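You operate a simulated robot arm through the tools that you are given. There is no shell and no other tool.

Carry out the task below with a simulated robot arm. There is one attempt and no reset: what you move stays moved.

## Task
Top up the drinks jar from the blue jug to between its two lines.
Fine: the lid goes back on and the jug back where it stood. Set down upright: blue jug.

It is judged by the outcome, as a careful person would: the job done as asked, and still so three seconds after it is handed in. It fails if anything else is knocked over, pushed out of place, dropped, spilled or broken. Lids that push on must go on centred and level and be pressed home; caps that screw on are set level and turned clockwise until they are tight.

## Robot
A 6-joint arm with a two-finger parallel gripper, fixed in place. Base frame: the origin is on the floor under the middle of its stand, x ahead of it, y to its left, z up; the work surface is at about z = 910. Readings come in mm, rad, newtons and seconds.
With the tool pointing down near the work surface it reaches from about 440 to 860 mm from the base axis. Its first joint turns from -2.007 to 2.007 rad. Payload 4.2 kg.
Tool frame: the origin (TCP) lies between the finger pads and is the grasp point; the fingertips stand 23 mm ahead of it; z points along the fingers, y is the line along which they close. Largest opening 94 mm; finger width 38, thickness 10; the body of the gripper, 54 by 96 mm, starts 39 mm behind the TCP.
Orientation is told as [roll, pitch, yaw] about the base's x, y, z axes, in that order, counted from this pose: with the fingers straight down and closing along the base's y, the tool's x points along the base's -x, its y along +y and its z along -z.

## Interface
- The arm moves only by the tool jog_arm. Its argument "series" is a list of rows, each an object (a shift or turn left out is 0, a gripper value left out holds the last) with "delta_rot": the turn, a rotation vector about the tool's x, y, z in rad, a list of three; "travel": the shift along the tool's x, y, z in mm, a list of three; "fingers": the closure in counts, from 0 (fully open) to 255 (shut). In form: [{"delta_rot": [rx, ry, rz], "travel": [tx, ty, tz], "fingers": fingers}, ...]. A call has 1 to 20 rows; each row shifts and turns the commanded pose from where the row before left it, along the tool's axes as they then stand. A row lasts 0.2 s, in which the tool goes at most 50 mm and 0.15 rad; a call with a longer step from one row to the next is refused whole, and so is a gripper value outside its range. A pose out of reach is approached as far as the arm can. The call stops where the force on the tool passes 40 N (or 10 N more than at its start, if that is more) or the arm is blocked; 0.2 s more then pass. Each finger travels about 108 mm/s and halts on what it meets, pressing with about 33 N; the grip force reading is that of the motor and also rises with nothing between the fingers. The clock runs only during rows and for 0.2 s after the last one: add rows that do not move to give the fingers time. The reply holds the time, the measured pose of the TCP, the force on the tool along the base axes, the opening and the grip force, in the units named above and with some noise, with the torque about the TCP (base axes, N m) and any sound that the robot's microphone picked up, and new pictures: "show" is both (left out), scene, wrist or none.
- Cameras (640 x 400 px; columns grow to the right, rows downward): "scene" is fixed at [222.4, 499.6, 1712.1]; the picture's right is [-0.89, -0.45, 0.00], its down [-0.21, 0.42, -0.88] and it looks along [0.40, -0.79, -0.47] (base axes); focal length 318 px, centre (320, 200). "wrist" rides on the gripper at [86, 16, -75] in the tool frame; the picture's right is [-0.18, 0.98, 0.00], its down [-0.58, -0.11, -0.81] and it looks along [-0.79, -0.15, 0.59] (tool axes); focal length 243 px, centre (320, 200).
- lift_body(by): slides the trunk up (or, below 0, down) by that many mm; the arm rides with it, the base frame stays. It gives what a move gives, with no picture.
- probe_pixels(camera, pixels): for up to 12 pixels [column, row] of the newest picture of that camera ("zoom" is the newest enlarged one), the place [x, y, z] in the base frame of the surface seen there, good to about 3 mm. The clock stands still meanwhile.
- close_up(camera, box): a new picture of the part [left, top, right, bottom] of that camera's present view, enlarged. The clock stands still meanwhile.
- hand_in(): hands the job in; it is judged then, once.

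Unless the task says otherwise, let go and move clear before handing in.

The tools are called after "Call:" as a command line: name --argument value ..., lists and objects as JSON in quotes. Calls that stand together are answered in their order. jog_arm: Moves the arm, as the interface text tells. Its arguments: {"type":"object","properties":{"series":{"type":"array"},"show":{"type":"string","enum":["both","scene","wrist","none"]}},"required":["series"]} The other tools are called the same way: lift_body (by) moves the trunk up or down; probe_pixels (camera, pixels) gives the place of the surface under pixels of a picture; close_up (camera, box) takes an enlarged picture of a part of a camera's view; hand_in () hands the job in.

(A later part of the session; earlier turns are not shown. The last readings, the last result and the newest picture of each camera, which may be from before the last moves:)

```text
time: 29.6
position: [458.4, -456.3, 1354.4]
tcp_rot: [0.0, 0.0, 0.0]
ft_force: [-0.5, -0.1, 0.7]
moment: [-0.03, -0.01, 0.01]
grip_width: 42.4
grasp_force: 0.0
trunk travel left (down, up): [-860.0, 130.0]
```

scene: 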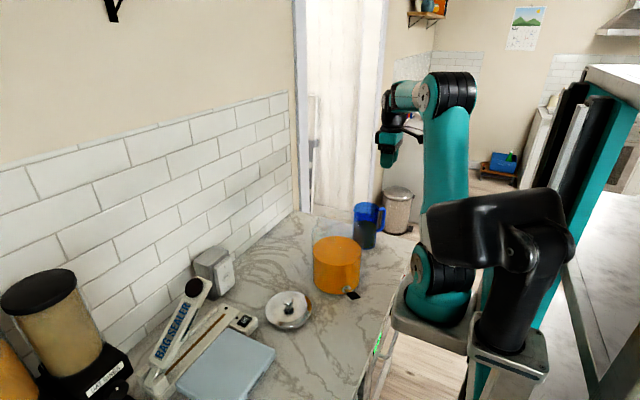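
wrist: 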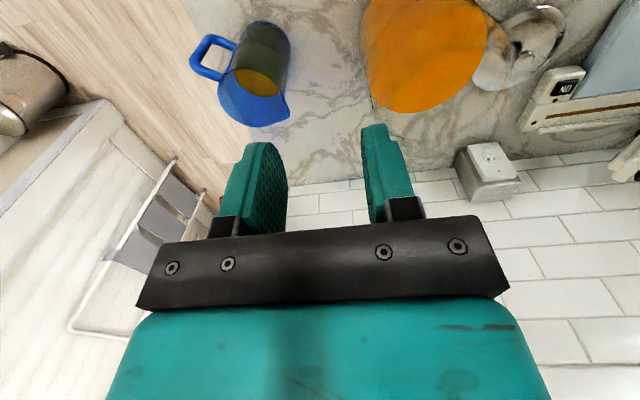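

The wrist picture shows the jug from above at (253,75), its handle at (210,58) and spout at (288,118). The open jar is at (425,55). I'll enlarge both and probe.

Call:
close_up --camera "wrist" --box '[180, 10, 310, 135]'

Call:
probe_pixels --camera "zoom" --pixels '[[60, 110], [48, 150], [90, 205], [150, 95], [200, 85], [150, 225], [290, 50], [350, 120], [250, 250], [270, 360], [352, 300], [130, 300]]'

Call:
close_up --camera "wrist" --box '[350, 0, 490, 125]'

```text
3.20 times, centred on (245, 72) of wrist
```

zoom: 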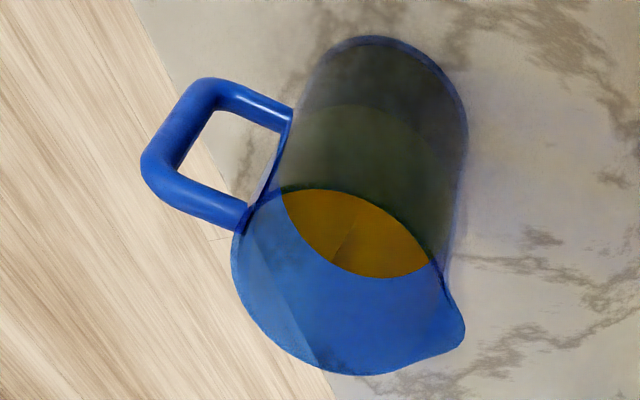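

```text
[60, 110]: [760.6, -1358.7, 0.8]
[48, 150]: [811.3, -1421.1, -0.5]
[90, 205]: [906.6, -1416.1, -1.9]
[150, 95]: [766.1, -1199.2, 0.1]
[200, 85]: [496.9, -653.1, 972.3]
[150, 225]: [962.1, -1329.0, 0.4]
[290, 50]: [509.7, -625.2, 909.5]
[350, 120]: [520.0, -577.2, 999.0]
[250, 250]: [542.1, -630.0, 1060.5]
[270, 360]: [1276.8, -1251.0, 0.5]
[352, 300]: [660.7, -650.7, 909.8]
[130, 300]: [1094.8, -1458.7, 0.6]
```

```text
3.20 times, centred on (420, 62) of wrist
```

zoom: 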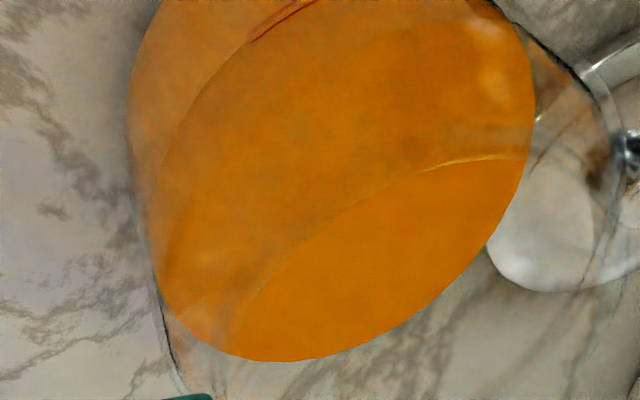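

I probed before seeing that zoom, so several pixels landed off the jug. I'll retake the jug enlargement and probe the handle, rim and spout pixels I can now identify.

Call:
close_up --camera "wrist" --box '[180, 10, 310, 135]'

Call:
probe_pixels --camera "zoom" --pixels '[[152, 165], [175, 185], [205, 200], [235, 215], [178, 130], [200, 95], [215, 90], [250, 103], [240, 270], [300, 345], [452, 330], [355, 245]]'

Call:
probe_pixels --camera "zoom" --pixels '[[375, 365], [430, 345], [237, 240], [262, 190], [345, 45], [462, 130], [415, 55], [290, 130], [455, 290], [340, 320], [445, 200], [330, 210]]'

```text
3.20 times, centred on (245, 72) of wrist
```

zoom: 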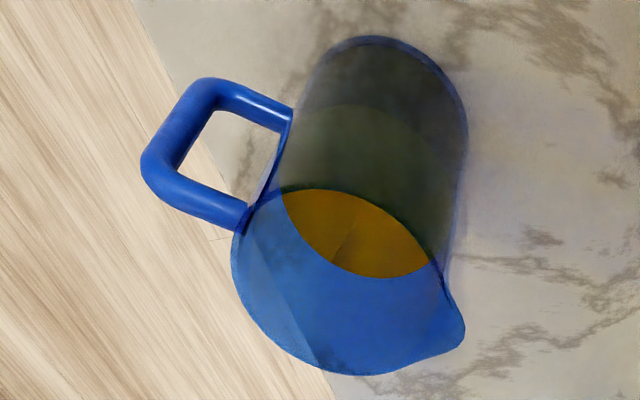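

```text
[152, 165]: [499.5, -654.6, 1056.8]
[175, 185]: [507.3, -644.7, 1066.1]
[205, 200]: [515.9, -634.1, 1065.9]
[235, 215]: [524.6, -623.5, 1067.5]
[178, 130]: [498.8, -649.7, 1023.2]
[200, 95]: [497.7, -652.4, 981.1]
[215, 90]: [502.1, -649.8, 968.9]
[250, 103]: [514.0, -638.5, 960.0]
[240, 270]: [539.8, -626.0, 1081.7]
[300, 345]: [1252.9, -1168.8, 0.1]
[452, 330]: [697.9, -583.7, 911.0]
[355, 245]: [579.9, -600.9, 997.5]
```

```text
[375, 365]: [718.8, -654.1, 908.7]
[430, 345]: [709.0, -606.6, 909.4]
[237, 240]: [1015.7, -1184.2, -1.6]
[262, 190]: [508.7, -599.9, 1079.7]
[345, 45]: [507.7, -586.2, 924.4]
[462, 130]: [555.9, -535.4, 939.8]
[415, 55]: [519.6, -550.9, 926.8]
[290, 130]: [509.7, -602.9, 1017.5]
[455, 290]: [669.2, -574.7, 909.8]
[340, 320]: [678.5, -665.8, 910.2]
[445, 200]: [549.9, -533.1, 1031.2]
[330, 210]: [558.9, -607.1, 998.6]
```

The jug axis fits (553,-580) with radius ≈ 47, its rim is at z ≈ 1085, and the handle's upright bar is near (502,-656). The pouring direction away from the handle is about (0.59,0.81). I'll grip the upright bar sideways, so I first roll the tool half a turn to put the camera on top.

Call:
jog_arm --series '[{"delta_rot": [0, 0, 0.15], "fingers": 165}, {"delta_rot": [0, 0, 0.15]}, {"delta_rot": [0, 0, 0.15]}, {"delta_rot": [0, 0, 0.15]}, {"delta_rot": [0, 0, 0.15]}, {"delta_rot": [0, 0, 0.15]}, {"delta_rot": [0, 0, 0.15]}, {"delta_rot": [0, 0, 0.15]}, {"delta_rot": [0, 0, 0.15]}, {"delta_rot": [0, 0, 0.15]}, {"delta_rot": [0, 0, 0.15]}, {"delta_rot": [0, 0, 0.15]}, {"delta_rot": [0, 0, 0.15]}, {"delta_rot": [0, 0, 0.15]}, {"delta_rot": [0, 0, 0.15]}, {"delta_rot": [0, 0, 0.15]}, {"delta_rot": [0, 0, 0.15]}, {"delta_rot": [0, 0, 0.15]}, {"delta_rot": [0, 0, 0.15]}, {"delta_rot": [0, 0, 0.15]}]' --show "both"

```text
time: 33.8
position: [457.3, -455.2, 1353.4]
tcp_rot: [0.002, 0.0, -3.002]
ft_force: [0.8, -0.1, 0.2]
moment: [0.0, 0.01, -0.04]
grip_width: 33.4
grasp_force: 0.1
trunk travel left (down, up): [-860.0, 130.0]
```

scene: 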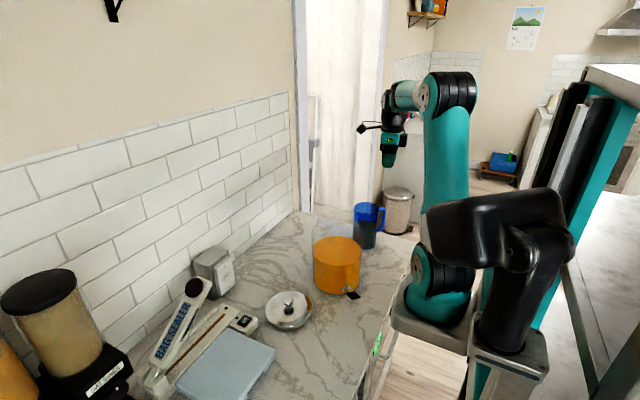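
wrist: 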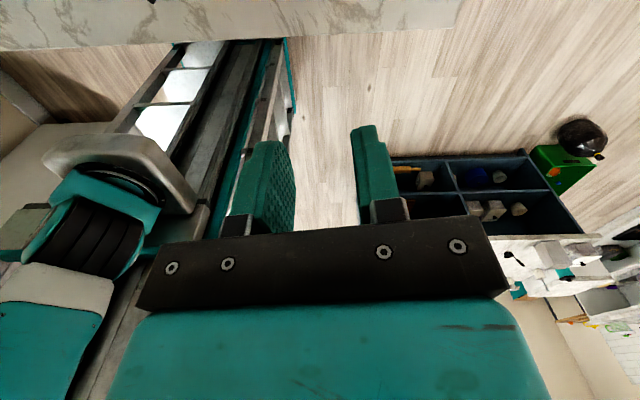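

The half turn worked and opening is 33.4 mm. I'll finish the roll, move out to about (500,-600) for room, then swing the tool to horizontal.

Call:
jog_arm --series '[{"delta_rot": [0, 0, 0.1416]}, {"travel": [10, 36, 0]}, {"travel": [10, 36, 0]}, {"travel": [10, 36, 0]}, {"travel": [10, 36, 0]}, {"delta_rot": [0, 0.15, 0]}, {"delta_rot": [0, 0.15, 0]}, {"delta_rot": [0, 0.15, 0]}, {"delta_rot": [0, 0.15, 0]}, {"delta_rot": [0, 0.15, 0]}, {"delta_rot": [0, 0.15, 0]}, {"delta_rot": [0, 0.15, 0]}, {"delta_rot": [0, 0.15, 0]}, {"delta_rot": [0, 0.15, 0]}, {"delta_rot": [0, 0.15, 0]}, {"delta_rot": [0, 0.0708, 0]}, {}]' --show "both"

```text
time: 37.4
position: [518.9, -600.0, 1347.2]
tcp_rot: [0.265, 1.501, -2.889]
ft_force: [-0.4, -0.3, -0.1]
moment: [0.01, -0.02, 0.02]
grip_width: 33.5
grasp_force: 0.1
out of reach, approached as far as the arm can: row 6, 15, 16
trunk travel left (down, up): [-860.0, 130.0]
```

scene: 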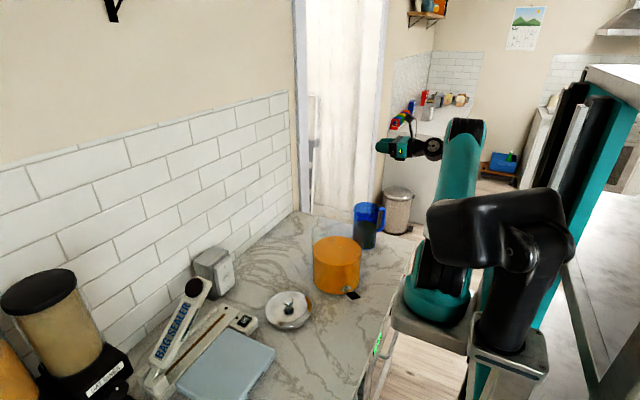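
wrist: 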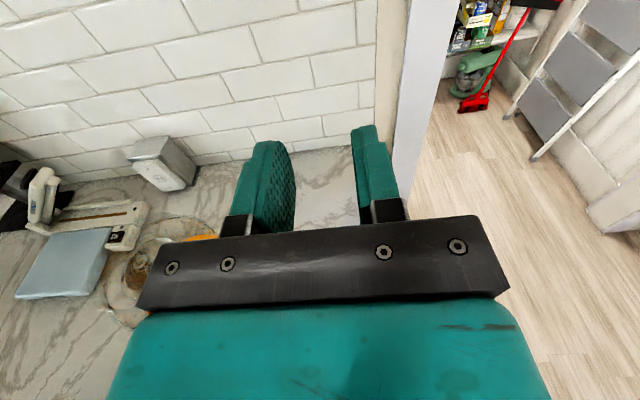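

The tool is within about 4° of horizontal, pointing +x, and the last rows were limited by reach. Turning it to the handle's bearing should ease that. First I'll probe the arm's joints to understand its geometry, then yaw it.

Call:
probe_pixels --camera "scene" --pixels '[[424, 275], [440, 310], [465, 130], [450, 200], [432, 150], [400, 148], [440, 240], [470, 230]]'

Call:
jog_arm --series '[{"delta_rot": [-0.15, 0, 0]}, {"delta_rot": [-0.15, 0, 0]}, {"delta_rot": [-0.15, 0, 0]}, {"delta_rot": [-0.15, 0, 0]}, {}]' --show "both"

```text
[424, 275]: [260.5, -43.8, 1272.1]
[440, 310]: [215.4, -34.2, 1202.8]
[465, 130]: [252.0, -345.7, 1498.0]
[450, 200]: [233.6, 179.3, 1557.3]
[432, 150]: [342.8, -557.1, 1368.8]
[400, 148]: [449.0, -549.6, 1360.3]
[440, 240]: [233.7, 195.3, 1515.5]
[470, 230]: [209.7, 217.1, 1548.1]
```

```text
time: 38.6
position: [518.2, -598.0, 1348.9]
tcp_rot: [0.899, 1.513, -2.842]
ft_force: [0.9, 0.2, 0.3]
moment: [0.03, -0.01, 0.0]
grip_width: 33.3
grasp_force: 0.1
trunk travel left (down, up): [-860.0, 130.0]
```

scene: 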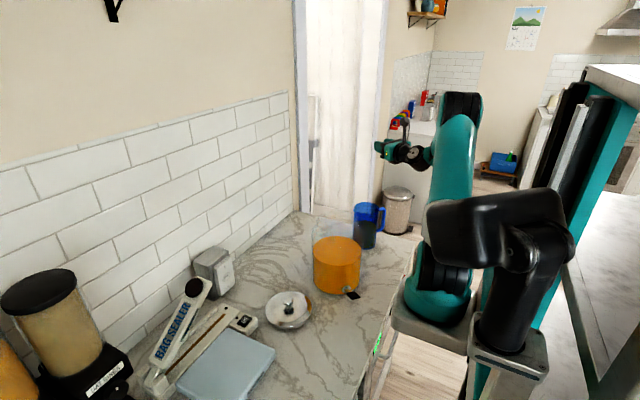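
wrist: 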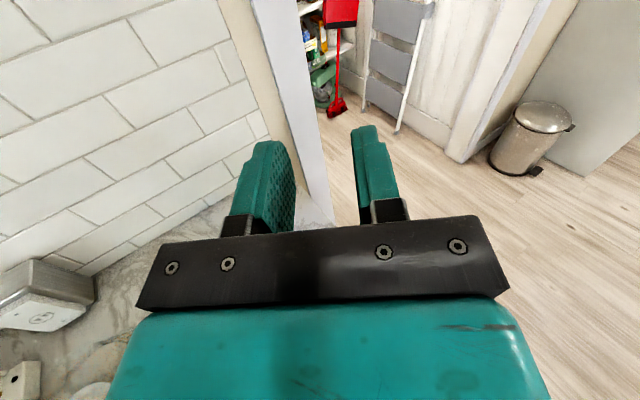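

The tool now points along (0.82,-0.56) with a dip of about 2°. I'll level it, slide back to a standoff short of the handle, and start going down.

Call:
jog_arm --series '[{"delta_rot": [-0.03, 0.036, 0.045]}, {}, {"travel": [0, 28, -27]}, {"travel": [0, 28, -27]}, {"travel": [-40, 0, 0]}, {"travel": [-40, 0, 0]}, {"travel": [-40, 0, 0]}, {"travel": [-40, 0, 0]}, {"travel": [-30, 0, 0]}, {}]' --show "both"

```text
time: 40.8
position: [442.5, -610.6, 1158.4]
tcp_rot: [1.455, 1.57, -2.311]
ft_force: [-0.1, -0.6, -0.6]
moment: [0.02, -0.01, -0.02]
grip_width: 33.4
grasp_force: 0.0
trunk travel left (down, up): [-860.0, 130.0]
```

scene: 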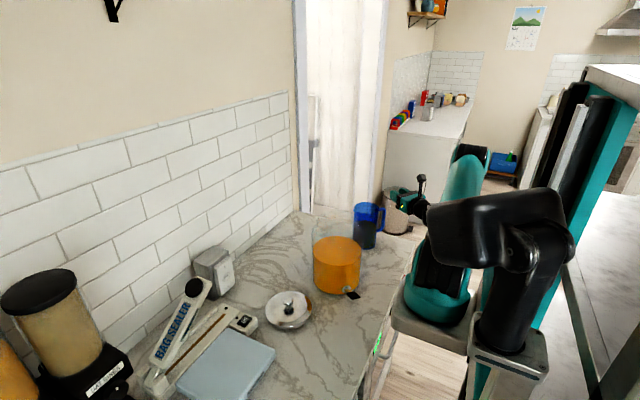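
wrist: 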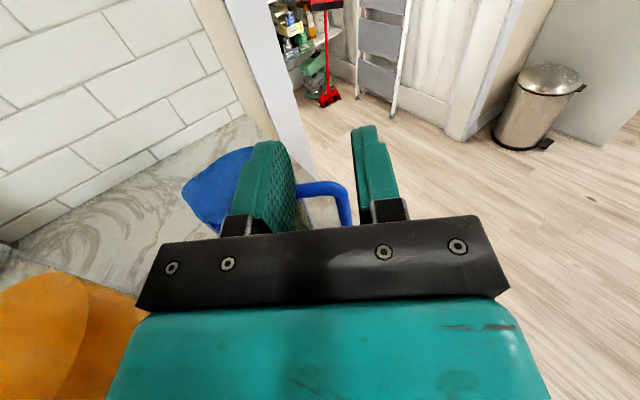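

The tool is level at (442.5,-610.6,1158), and the handle's top bar appears between the fingers at (325,190). I'll enlarge and probe it.

Call:
close_up --camera "wrist" --box '[170, 130, 410, 240]'

Call:
probe_pixels --camera "wrist" --pixels '[[305, 187], [325, 187], [340, 190], [344, 200], [345, 215], [335, 184], [210, 175], [190, 190], [245, 150], [303, 192], [340, 185], [347, 195]]'

```text
2.67 times, centred on (290, 185) of wrist
```

zoom: 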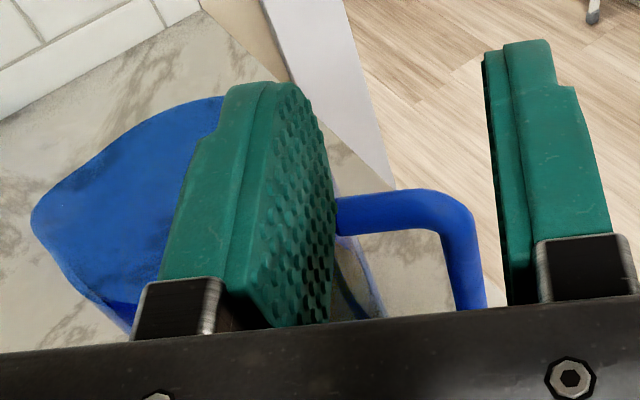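

```text
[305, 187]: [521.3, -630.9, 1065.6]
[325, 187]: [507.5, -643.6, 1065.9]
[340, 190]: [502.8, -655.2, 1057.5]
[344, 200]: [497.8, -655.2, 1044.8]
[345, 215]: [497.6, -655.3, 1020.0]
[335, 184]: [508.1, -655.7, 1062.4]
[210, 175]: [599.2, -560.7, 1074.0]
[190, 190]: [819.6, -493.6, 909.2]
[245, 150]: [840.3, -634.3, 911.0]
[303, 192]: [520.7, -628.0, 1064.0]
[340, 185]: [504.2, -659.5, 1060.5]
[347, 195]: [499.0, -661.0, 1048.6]
```

The upright bar is 14 mm thick with its centre near (503.7,-658.9), which is 78 mm ahead and 3.4 mm to one side of the tool axis. I'll shift sideways, go down to z ≈ 1024, and check again before moving in.

Call:
jog_arm --series '[{"travel": [-30, 3.4, 0]}, {"travel": [-35, 0, 0]}, {"travel": [-35, 0, 0]}, {"travel": [-34, 0, 0]}, {}]' --show "both"

Call:
close_up --camera "wrist" --box '[170, 60, 410, 240]'

```text
time: 42.0
position: [443.2, -629.3, 1025.9]
tcp_rot: [0.335, 1.564, 2.847]
ft_force: [-0.6, 1.2, -0.1]
moment: [0.02, 0.0, -0.01]
grip_width: 33.2
grasp_force: 0.1
out of reach, approached as far as the arm can: row 2, 3
trunk travel left (down, up): [-860.0, 130.0]
```

scene: 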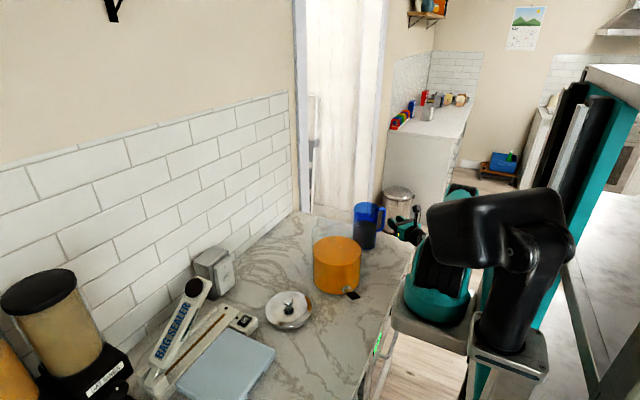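
wrist: 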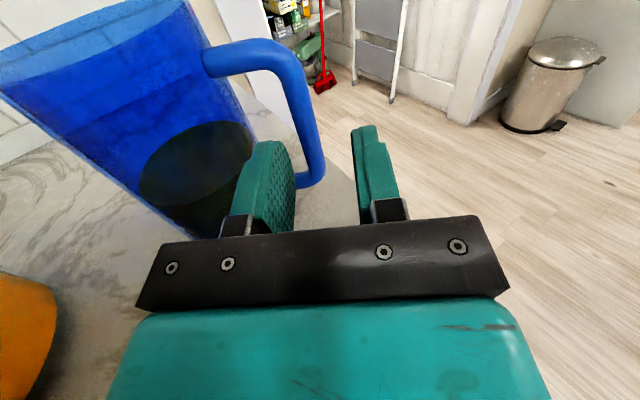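

```text
2.22 times, centred on (290, 150) of wrist
```

zoom: 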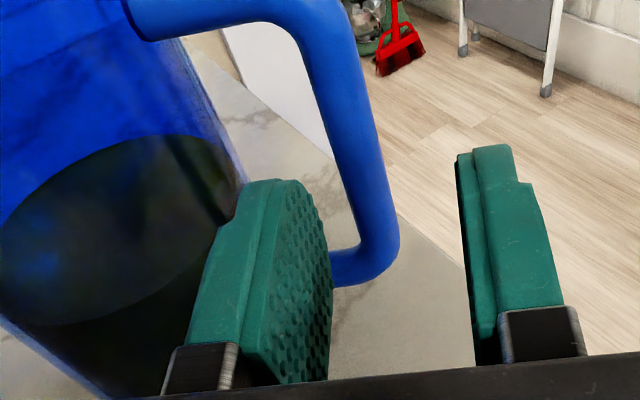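

The reach limit near the base pushed the tool to y = -629, so the bar is now about 12 mm off the tool axis, toward the left finger. I'll probe the bar from this closer view before correcting.

Call:
probe_pixels --camera "zoom" --pixels '[[340, 100], [355, 150], [367, 200], [375, 240], [330, 60], [250, 10], [190, 12], [300, 30], [335, 150], [380, 150], [350, 265], [240, 190]]'

```text
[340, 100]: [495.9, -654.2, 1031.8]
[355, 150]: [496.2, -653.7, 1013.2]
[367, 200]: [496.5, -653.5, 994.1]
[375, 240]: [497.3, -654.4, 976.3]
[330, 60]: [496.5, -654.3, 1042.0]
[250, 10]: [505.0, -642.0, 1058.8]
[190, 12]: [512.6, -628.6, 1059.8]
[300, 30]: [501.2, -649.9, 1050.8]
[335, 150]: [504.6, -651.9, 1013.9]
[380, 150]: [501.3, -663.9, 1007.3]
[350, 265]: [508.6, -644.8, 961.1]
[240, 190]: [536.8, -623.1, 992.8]
```

Bar centre is about (503,-657.7): 65 mm ahead and 12 mm to the left of the tool axis. I'll correct sideways while advancing only 26 mm, which keeps the tips short of the bar, then check.

Call:
jog_arm --series '[{"travel": [0, -4, 10]}, {"travel": [0, -4.3, 8]}, {"travel": [0, -4, 8]}, {}]' --show "wrist"

Call:
close_up --camera "wrist" --box '[170, 60, 410, 240]'

```text
time: 43.0
position: [471.0, -633.2, 1025.2]
tcp_rot: [1.391, 1.569, -2.378]
ft_force: [0.0, 0.2, -0.4]
moment: [0.01, 0.03, 0.0]
grip_width: 33.2
grasp_force: 0.0
trunk travel left (down, up): [-860.0, 130.0]
```

wrist: 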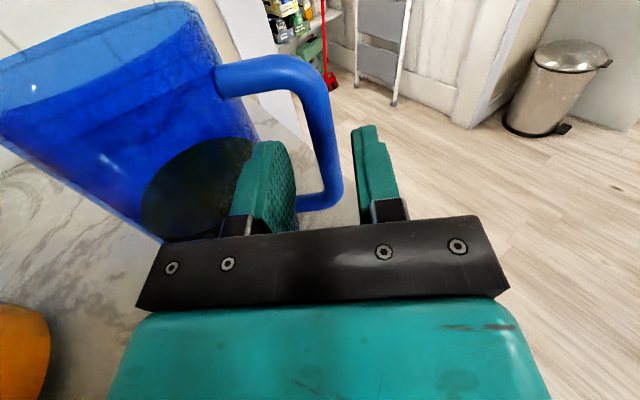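

```text
2.22 times, centred on (290, 150) of wrist
```

zoom: 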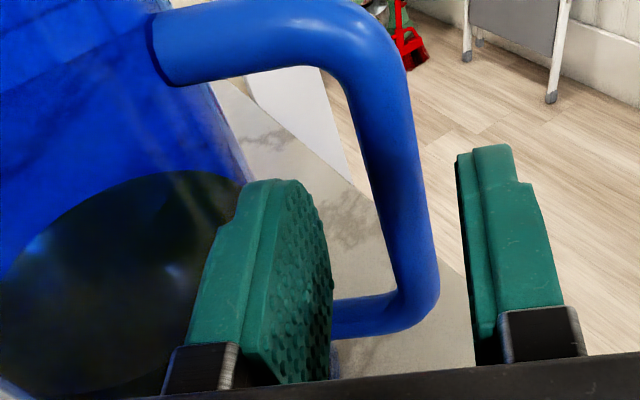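

The bar is now centred between the fingers (zoom (385,160) against tips at (265,190) and (490,150)), 40 mm ahead. I'll advance 38 mm slowly.

Call:
jog_arm --series '[{"travel": [0, 0.5, 10]}, {"travel": [0, 0.5, 10]}, {"travel": [0, 0, 10]}, {"travel": [0, 0, 8]}, {}]' --show "both"

Call:
close_up --camera "wrist" --box '[170, 60, 410, 240]'

```text
time: 44.2
position: [501.9, -655.4, 1024.3]
tcp_rot: [1.205, 1.57, -2.567]
ft_force: [0.5, -1.0, 0.8]
moment: [0.0, -0.01, 0.01]
grip_width: 33.1
grasp_force: 0.1
trunk travel left (down, up): [-860.0, 130.0]
```

scene: 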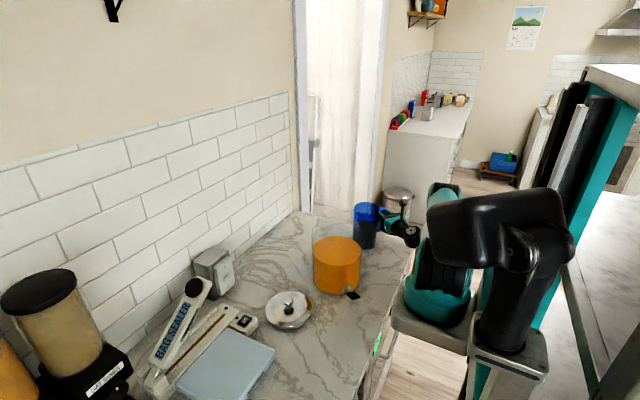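
wrist: 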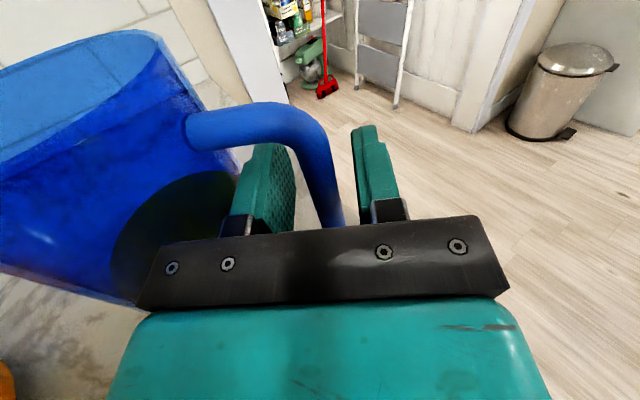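

```text
2.22 times, centred on (290, 150) of wrist
```

zoom: 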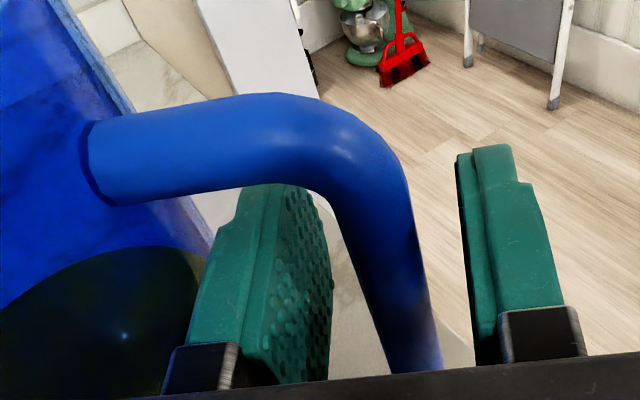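

The bar lies between the pads at zoom (397,268), about 2 mm right of the grasp point (386,268). I'll shift 2 mm that way and close on it.

Call:
jog_arm --series '[{"travel": [0, 2, 1.5]}, {}, {"fingers": 185}, {"fingers": 200}, {"fingers": 255}, {}, {}, {}]' --show "both"

Call:
close_up --camera "scene" --box '[330, 180, 440, 260]'

```text
time: 46.0
position: [502.3, -657.9, 1025.3]
tcp_rot: [1.331, 1.568, -2.441]
ft_force: [1.9, 3.0, 1.3]
moment: [0.25, -0.08, -0.09]
grip_width: 14.5
grasp_force: 33.3
trunk travel left (down, up): [-860.0, 130.0]
```

scene: 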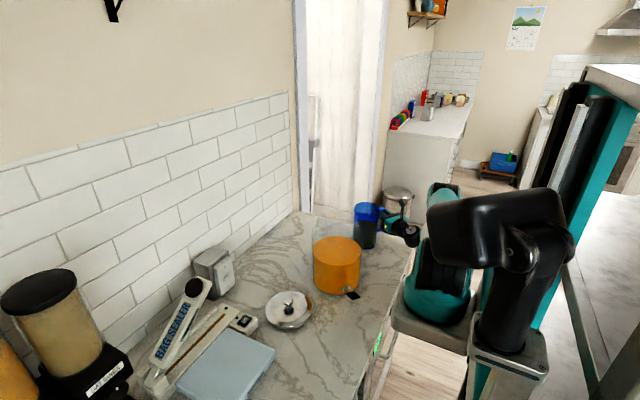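
wrist: 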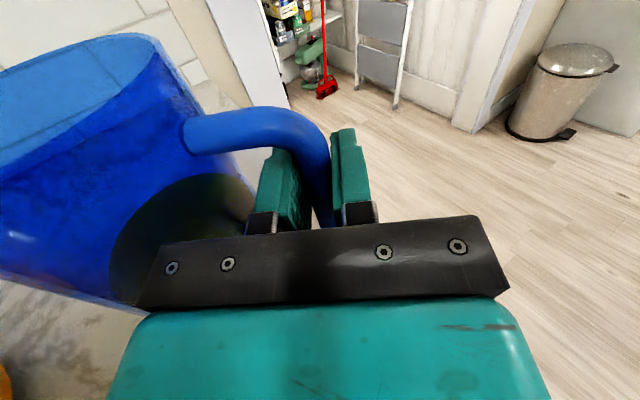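

```text
5.00 times, centred on (385, 220) of scene
```

zoom: 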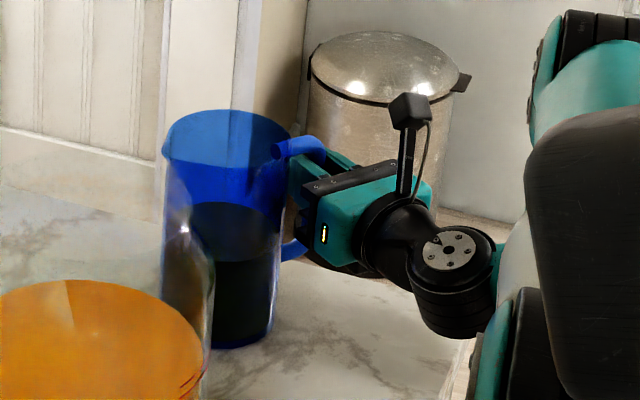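

The fingers hold the 14.5 mm bar at 33 N with the tool at (502,-658,1025); I'll note this as the return pose. Now I'll lift a few millimetres gently and read the load.

Call:
jog_arm --series '[{"travel": [2, 0, 0]}, {"travel": [2, 0, 0]}, {"travel": [2, 0, 0]}, {}]' --show "both"

Call:
close_up --camera "scene" --box '[330, 180, 440, 260]'

```text
time: 47.0
position: [500.8, -659.3, 1030.8]
tcp_rot: [0.911, 1.57, -2.863]
ft_force: [-0.2, -0.1, -7.4]
moment: [-0.54, 0.42, -0.02]
grip_width: 14.5
grasp_force: 33.0
trunk travel left (down, up): [-860.0, 130.0]
```

scene: 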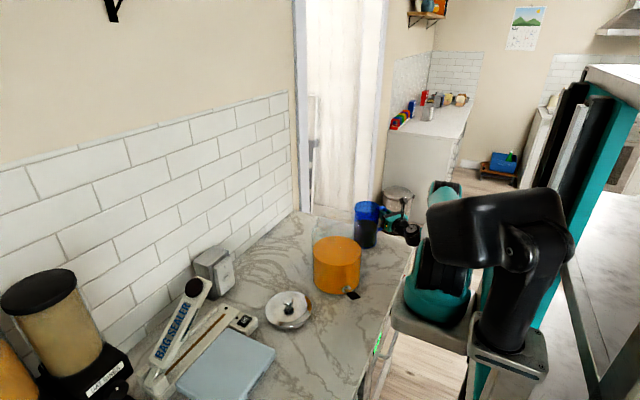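
wrist: 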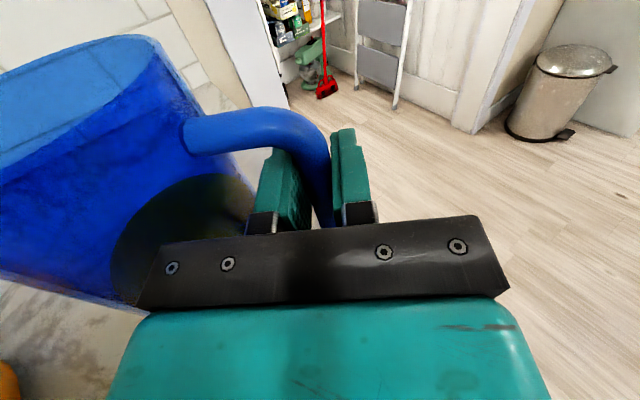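

```text
5.00 times, centred on (385, 220) of scene
```

zoom: 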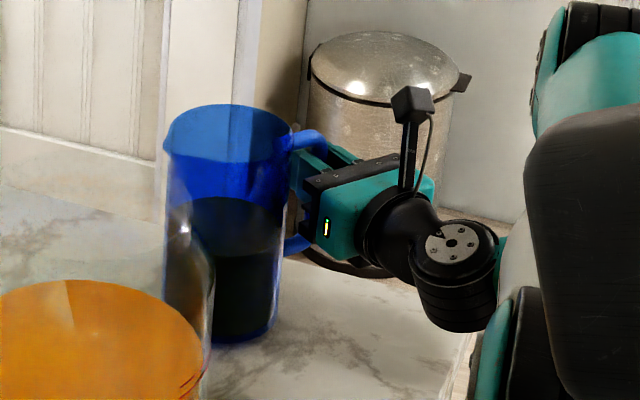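

Jug plus drink weighs 7.4 N with a 0.68 N·m moment. It hangs upright and the grip didn't slip, so I'll raise it straight up at moderate speed to clear the jar's height.

Call:
jog_arm --series '[{"travel": [8, 0, 0]}, {"travel": [15, 0, 0]}, {"travel": [22, 0, 0]}, {"travel": [25, 0, 0]}, {"travel": [25, 0, 0]}, {"travel": [25, 0, 0]}, {"travel": [25, 0, 0]}, {"travel": [25, 0, 0]}, {"travel": [25, 0, 0]}, {"travel": [25, 0, 0]}, {"travel": [25, 0, 0]}, {"travel": [22, 0, 0]}, {"travel": [15, 0, 0]}, {"travel": [8, 0, 0]}, {}]' --show "both"

Call:
close_up --camera "scene" --box '[310, 110, 470, 250]'

```text
time: 50.2
position: [503.0, -657.3, 1321.3]
tcp_rot: [0.829, 1.57, -2.941]
ft_force: [0.2, -0.1, -8.4]
moment: [-0.53, 0.37, 0.0]
grip_width: 14.7
grasp_force: 33.0
trunk travel left (down, up): [-860.0, 130.0]
```

scene: 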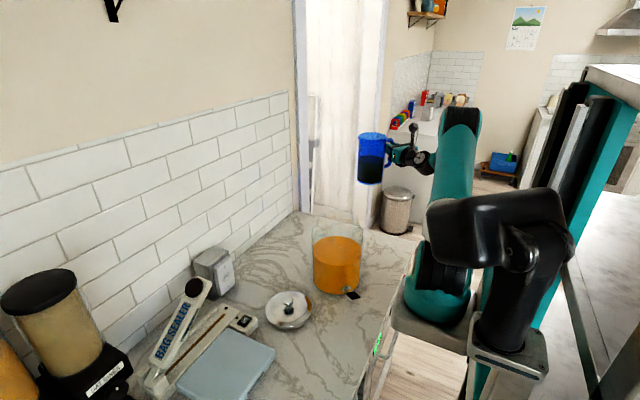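
wrist: 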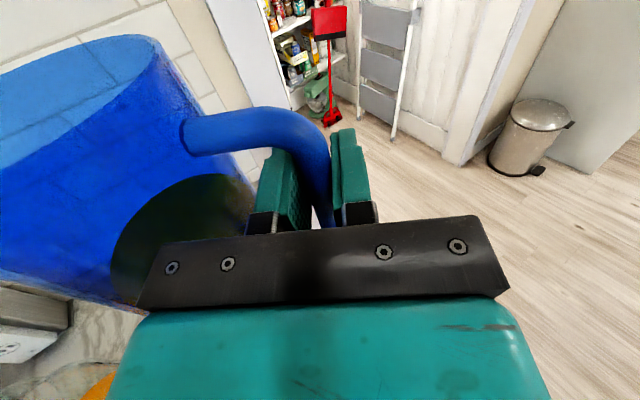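

```text
2.86 times, centred on (390, 180) of scene
```

zoom: 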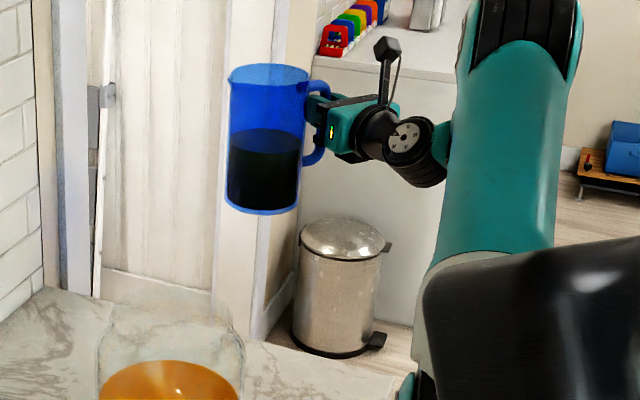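

The jug is raised to z = 1321 and hangs straight, with its liquid level flat across zoom (225–300,130). I'll probe the wrist joint to learn the tool's length, and look at the jar's mouth.

Call:
probe_pixels --camera "scene" --pixels '[[419, 157], [428, 165], [460, 140], [445, 160], [460, 180], [430, 250], [440, 330], [405, 155], [425, 270], [460, 300]]'

Call:
close_up --camera "scene" --box '[305, 215, 370, 255]'

```text
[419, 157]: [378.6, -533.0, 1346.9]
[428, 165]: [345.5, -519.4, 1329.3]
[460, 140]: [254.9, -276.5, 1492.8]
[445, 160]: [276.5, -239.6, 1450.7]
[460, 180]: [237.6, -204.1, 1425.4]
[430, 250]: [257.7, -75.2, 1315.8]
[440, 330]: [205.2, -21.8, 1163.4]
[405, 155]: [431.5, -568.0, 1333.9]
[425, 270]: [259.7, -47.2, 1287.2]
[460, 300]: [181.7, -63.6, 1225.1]
```

```text
9.85 times, centred on (338, 235) of scene
```

zoom: 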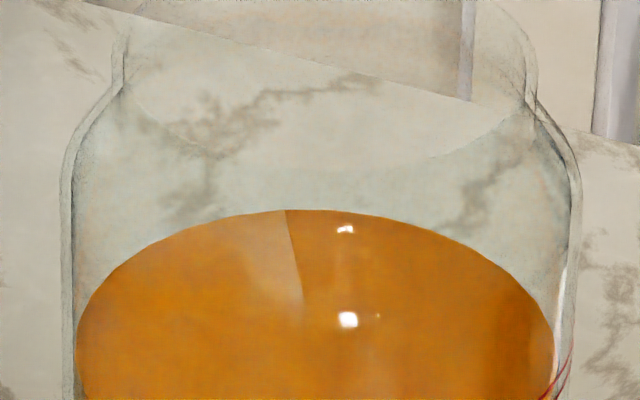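

Before choosing the pouring stance I need to know where the arm's base axis and the counter's front edge are. I'll probe the base ring near (440,310) and the counter edge near (390,300).

Call:
probe_pixels --camera "scene" --pixels '[[409, 295], [414, 308], [422, 316], [432, 321], [444, 322], [455, 319], [463, 312], [400, 318], [430, 338], [462, 345], [395, 300], [408, 245]]'

Call:
close_up --camera "scene" --box '[370, 200, 500, 390]'

```text
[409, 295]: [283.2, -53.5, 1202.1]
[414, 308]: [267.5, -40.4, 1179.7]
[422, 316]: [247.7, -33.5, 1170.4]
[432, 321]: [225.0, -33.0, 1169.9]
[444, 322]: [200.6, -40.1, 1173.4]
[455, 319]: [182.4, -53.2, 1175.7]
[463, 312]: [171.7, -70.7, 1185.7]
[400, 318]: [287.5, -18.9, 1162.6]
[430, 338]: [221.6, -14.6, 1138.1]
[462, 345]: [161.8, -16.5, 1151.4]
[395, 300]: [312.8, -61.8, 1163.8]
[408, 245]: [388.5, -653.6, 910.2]
```

```text
2.11 times, centred on (435, 295) of scene
```

zoom: 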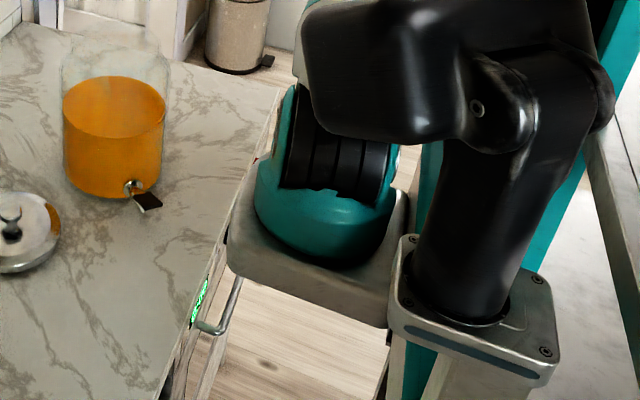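

The arm's base axis is at about (233,-104). Pouring toward (0.59,0.81) with the tool's present bearing keeps it clear of the wrist's singular direction. I'll move the upright jug halfway to a spot behind the jar and see whether the arm can follow.

Call:
jog_arm --series '[{"travel": [1, -8, -10]}, {"travel": [1, -15, -18]}, {"travel": [1, -15, -18]}, {"travel": [1, -15, -18]}, {"travel": [0, -7, -9]}, {}]' --show "both"

```text
time: 51.6
position: [475.9, -566.3, 1324.0]
tcp_rot: [1.248, 1.57, -2.526]
ft_force: [-1.0, -0.3, -8.6]
moment: [-0.54, 0.38, -0.03]
grip_width: 14.6
grasp_force: 33.1
trunk travel left (down, up): [-860.0, 130.0]
```

scene: 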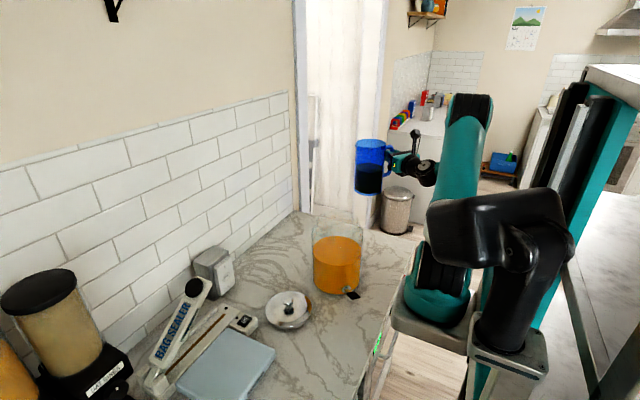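
wrist: 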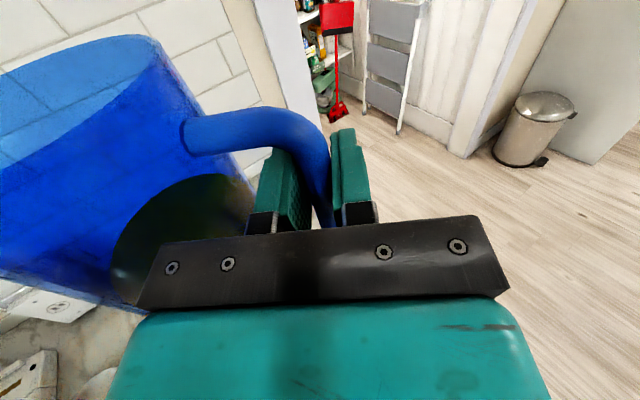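

No reach warning, and the jug still rides upright at (476,-566). I'll continue to the standoff behind the jar.

Call:
jog_arm --series '[{"travel": [1, -8, -9]}, {"travel": [2, -16, -18]}, {"travel": [2, -16, -18]}, {"travel": [1, -16, -18]}, {"travel": [0, -7, -8]}, {}]' --show "both"

```text
time: 53.0
position: [457.7, -472.6, 1333.0]
tcp_rot: [1.275, 1.569, -2.497]
ft_force: [-0.7, -0.6, -9.2]
moment: [-0.55, 0.41, 0.02]
grip_width: 14.7
grasp_force: 32.9
trunk travel left (down, up): [-860.0, 130.0]
```

scene: 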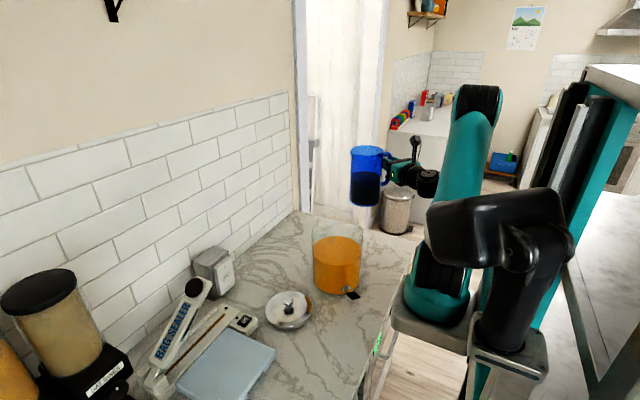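
wrist: 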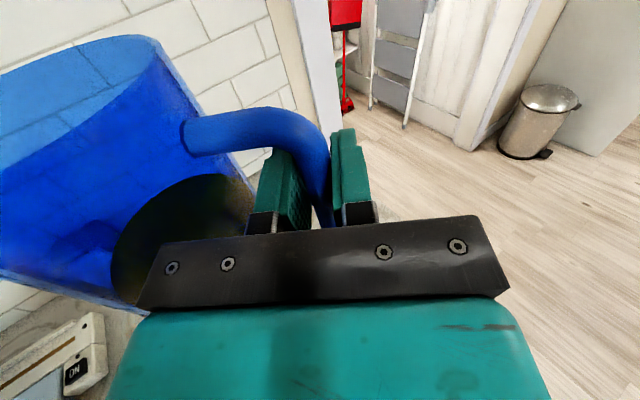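

The standoff (458,-473,1333) is reachable. With the jug still upright and its base above the jar's mouth, I'll test that the actual pouring position is reachable too.

Call:
jog_arm --series '[{"travel": [6, -10, 0]}, {"travel": [6, -18, 0]}, {"travel": [0, -18, 0]}, {"travel": [0, -12, 0]}, {}]' --show "both"

Call:
close_up --camera "scene" --box '[290, 120, 450, 270]'

```text
time: 54.2
position: [495.7, -431.7, 1345.6]
tcp_rot: [0.853, 1.568, -2.918]
ft_force: [0.8, 0.0, -8.2]
moment: [-0.55, 0.42, 0.04]
grip_width: 14.7
grasp_force: 33.3
out of reach, approached as far as the arm can: row 4
trunk travel left (down, up): [-860.0, 130.0]
```

scene: 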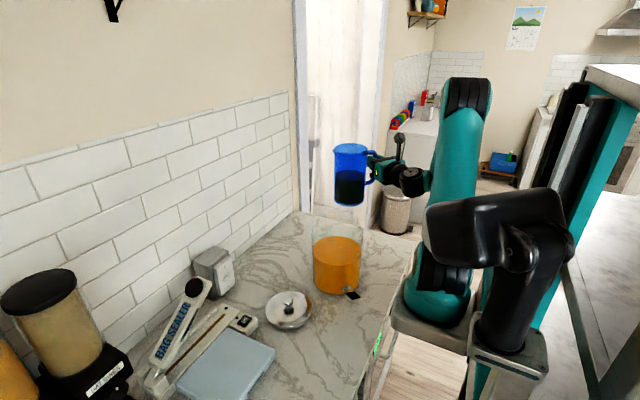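
wrist: 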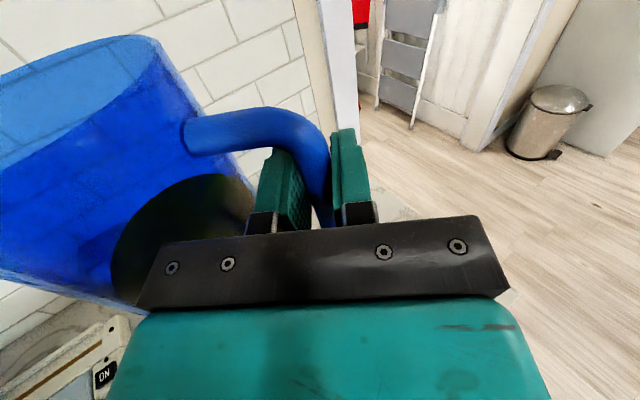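

```text
2.67 times, centred on (370, 195) of scene
```

zoom: 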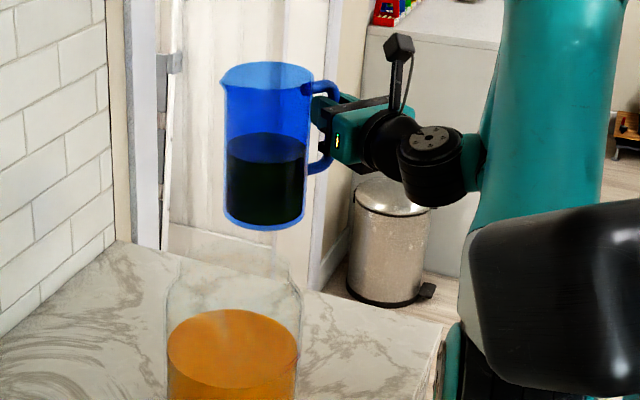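

The last bit was limited, but (496,-432,1346) is good enough: it puts the tilted lip inside the jar's mouth. I'll back off to the standoff and pre-tilt the jug to about 50°, short of pouring.

Call:
jog_arm --series '[{"travel": [0, 15, 0]}, {"travel": [0, 20, 0]}, {"travel": [0, 20, 0]}, {}, {"delta_rot": [0, 0, -0.05]}, {"delta_rot": [0, 0, -0.1]}, {"delta_rot": [0, 0, -0.1]}, {"delta_rot": [0, 0, -0.1]}, {"delta_rot": [0, 0, -0.05]}, {}]' --show "both"

Call:
close_up --camera "scene" --box '[290, 120, 450, 270]'

```text
time: 56.4
position: [462.8, -475.5, 1344.1]
tcp_rot: [1.569, 1.169, -2.202]
ft_force: [-0.1, 0.5, -9.4]
moment: [-0.36, 0.28, -0.02]
grip_width: 14.7
grasp_force: 32.9
trunk travel left (down, up): [-860.0, 130.0]
```

scene: 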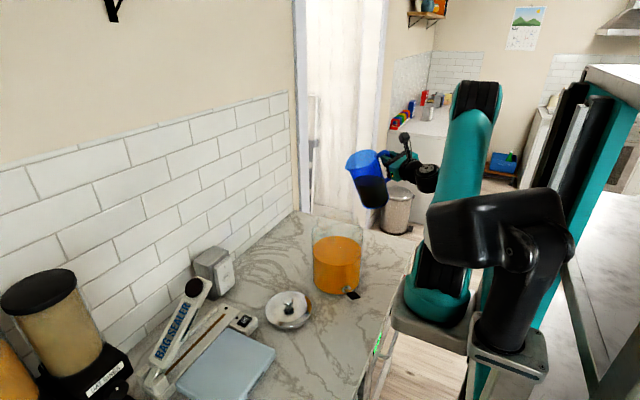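
wrist: 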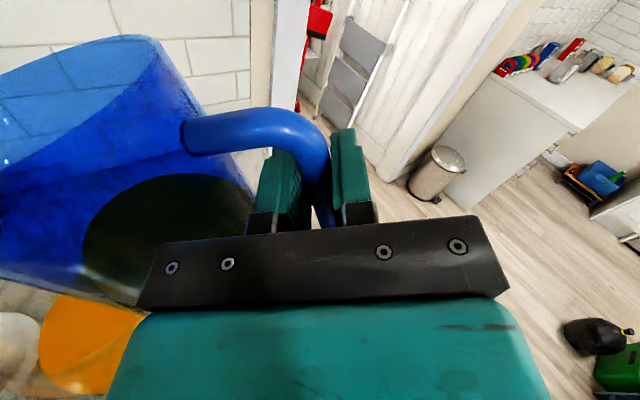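

```text
2.67 times, centred on (370, 195) of scene
```

zoom: 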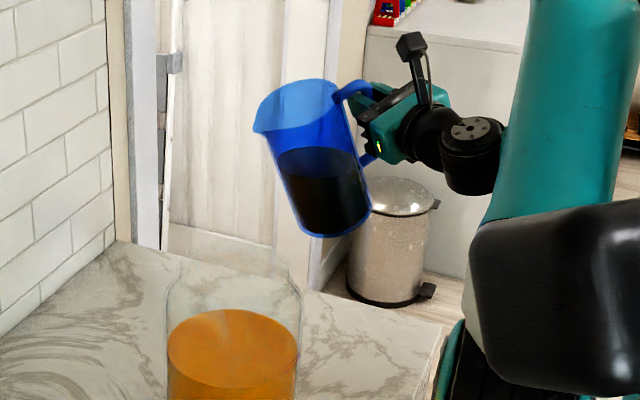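

The jug is tipped 23° toward the jar and the grip is steady. The liquid is well below the lip at zoom (258,130). I'll continue to about 49°.

Call:
jog_arm --series '[{"delta_rot": [0, 0, -0.07]}, {"delta_rot": [0, 0, -0.1]}, {"delta_rot": [0, 0, -0.1]}, {"delta_rot": [0, 0, -0.1]}, {"delta_rot": [0, 0, -0.08]}, {}]' --show "both"

Call:
close_up --camera "scene" --box '[290, 120, 450, 270]'

```text
time: 57.8
position: [461.9, -476.7, 1345.3]
tcp_rot: [1.569, 0.72, -2.202]
ft_force: [0.2, 0.5, -9.0]
moment: [-0.14, 0.12, -0.02]
grip_width: 14.4
grasp_force: 33.0
trunk travel left (down, up): [-860.0, 130.0]
```

scene: 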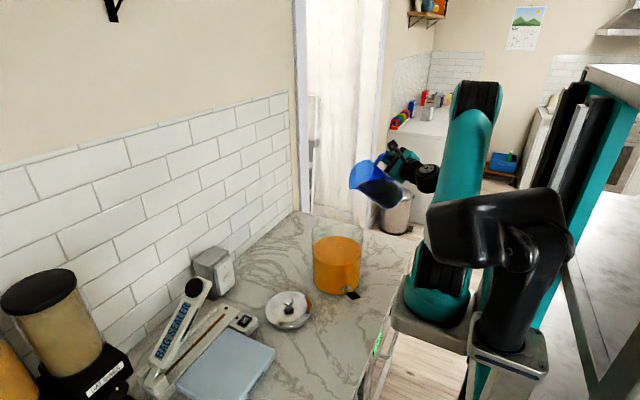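
wrist: 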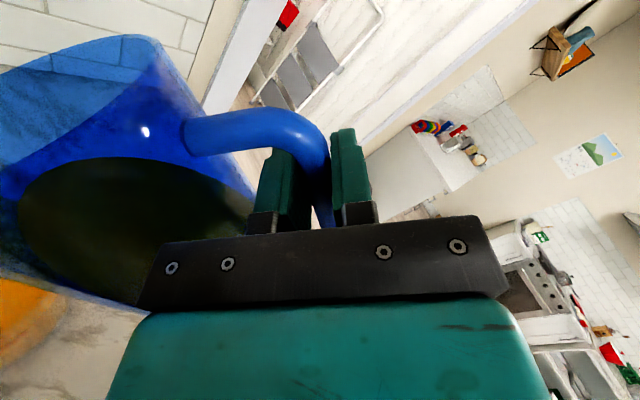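

```text
2.67 times, centred on (370, 195) of scene
```

zoom: 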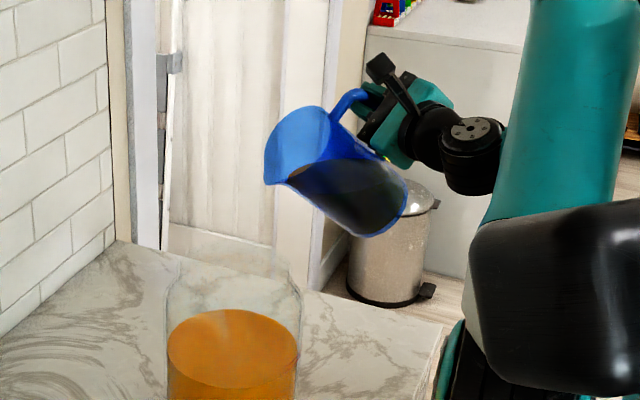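

Tipped 49°, the liquid front at zoom (290,180) is still about 25 mm short of the spout tip at (264,183). I'll carry it forward so the spout is over the jar's mouth.

Call:
jog_arm --series '[{"travel": [6, -5.3, 0]}, {"travel": [10, -8.8, 0]}, {"travel": [10, -8.8, 0]}, {"travel": [8, -7, 0]}, {"travel": [5, -4.4, 0]}, {}]' --show "both"

Call:
close_up --camera "scene" --box '[290, 120, 450, 270]'

```text
time: 59.2
position: [492.8, -434.3, 1346.5]
tcp_rot: [1.57, 0.72, -2.201]
ft_force: [0.0, -0.9, -8.1]
moment: [-0.14, 0.09, -0.01]
grip_width: 14.5
grasp_force: 33.0
trunk travel left (down, up): [-860.0, 130.0]
```

scene: 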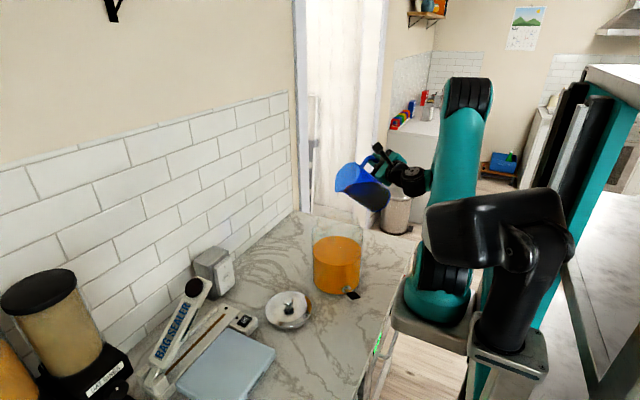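
wrist: 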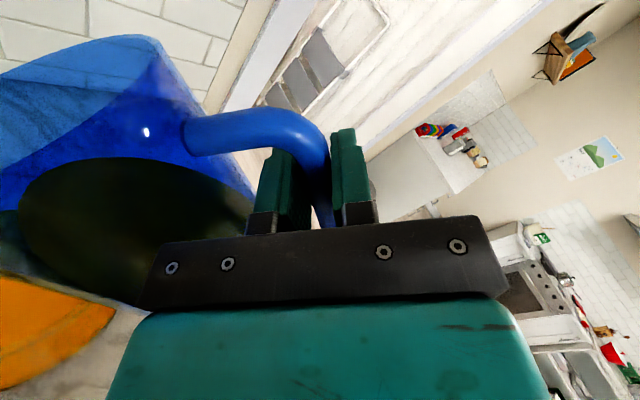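

```text
2.67 times, centred on (370, 195) of scene
```

zoom: 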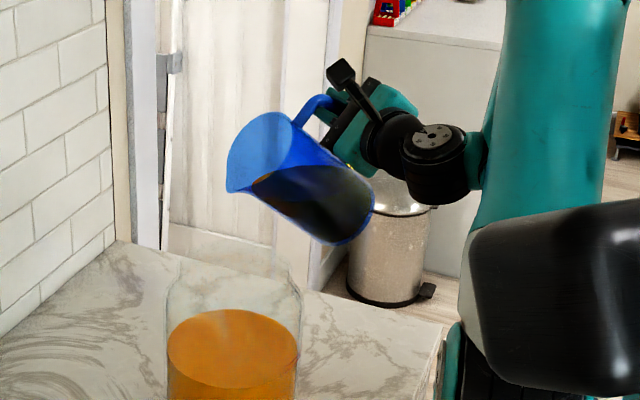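

The spout tip at scene (336,191) matches my model, and straight below it lies the middle of the jar's mouth. I'll tilt on slowly and watch for the pour to start.

Call:
jog_arm --series '[{"delta_rot": [0, 0, -0.04]}, {"delta_rot": [0, 0, -0.04]}, {}]' --show "scene"

Call:
close_up --camera "scene" --box '[300, 150, 400, 300]'

```text
time: 60.0
position: [493.7, -433.3, 1346.4]
tcp_rot: [1.567, 0.638, -2.202]
ft_force: [0.2, -0.7, -9.2]
moment: [-0.06, 0.06, 0.02]
grip_width: 14.5
grasp_force: 32.9
trunk travel left (down, up): [-860.0, 130.0]
```

scene: 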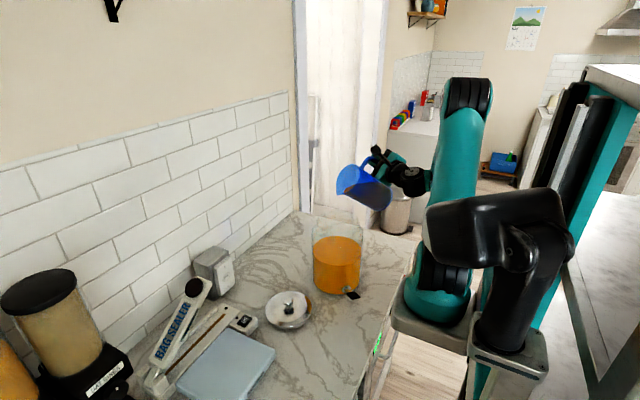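

```text
2.67 times, centred on (350, 225) of scene
```

zoom: 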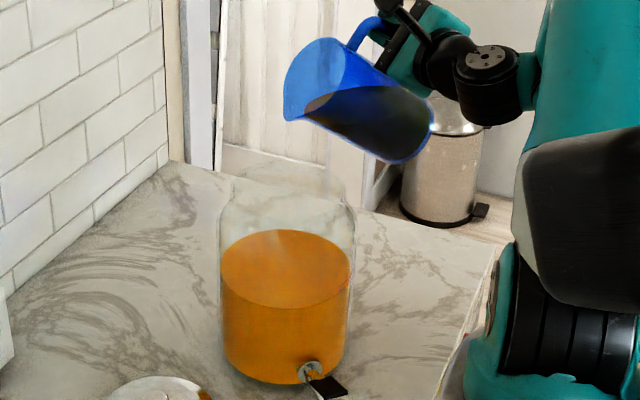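

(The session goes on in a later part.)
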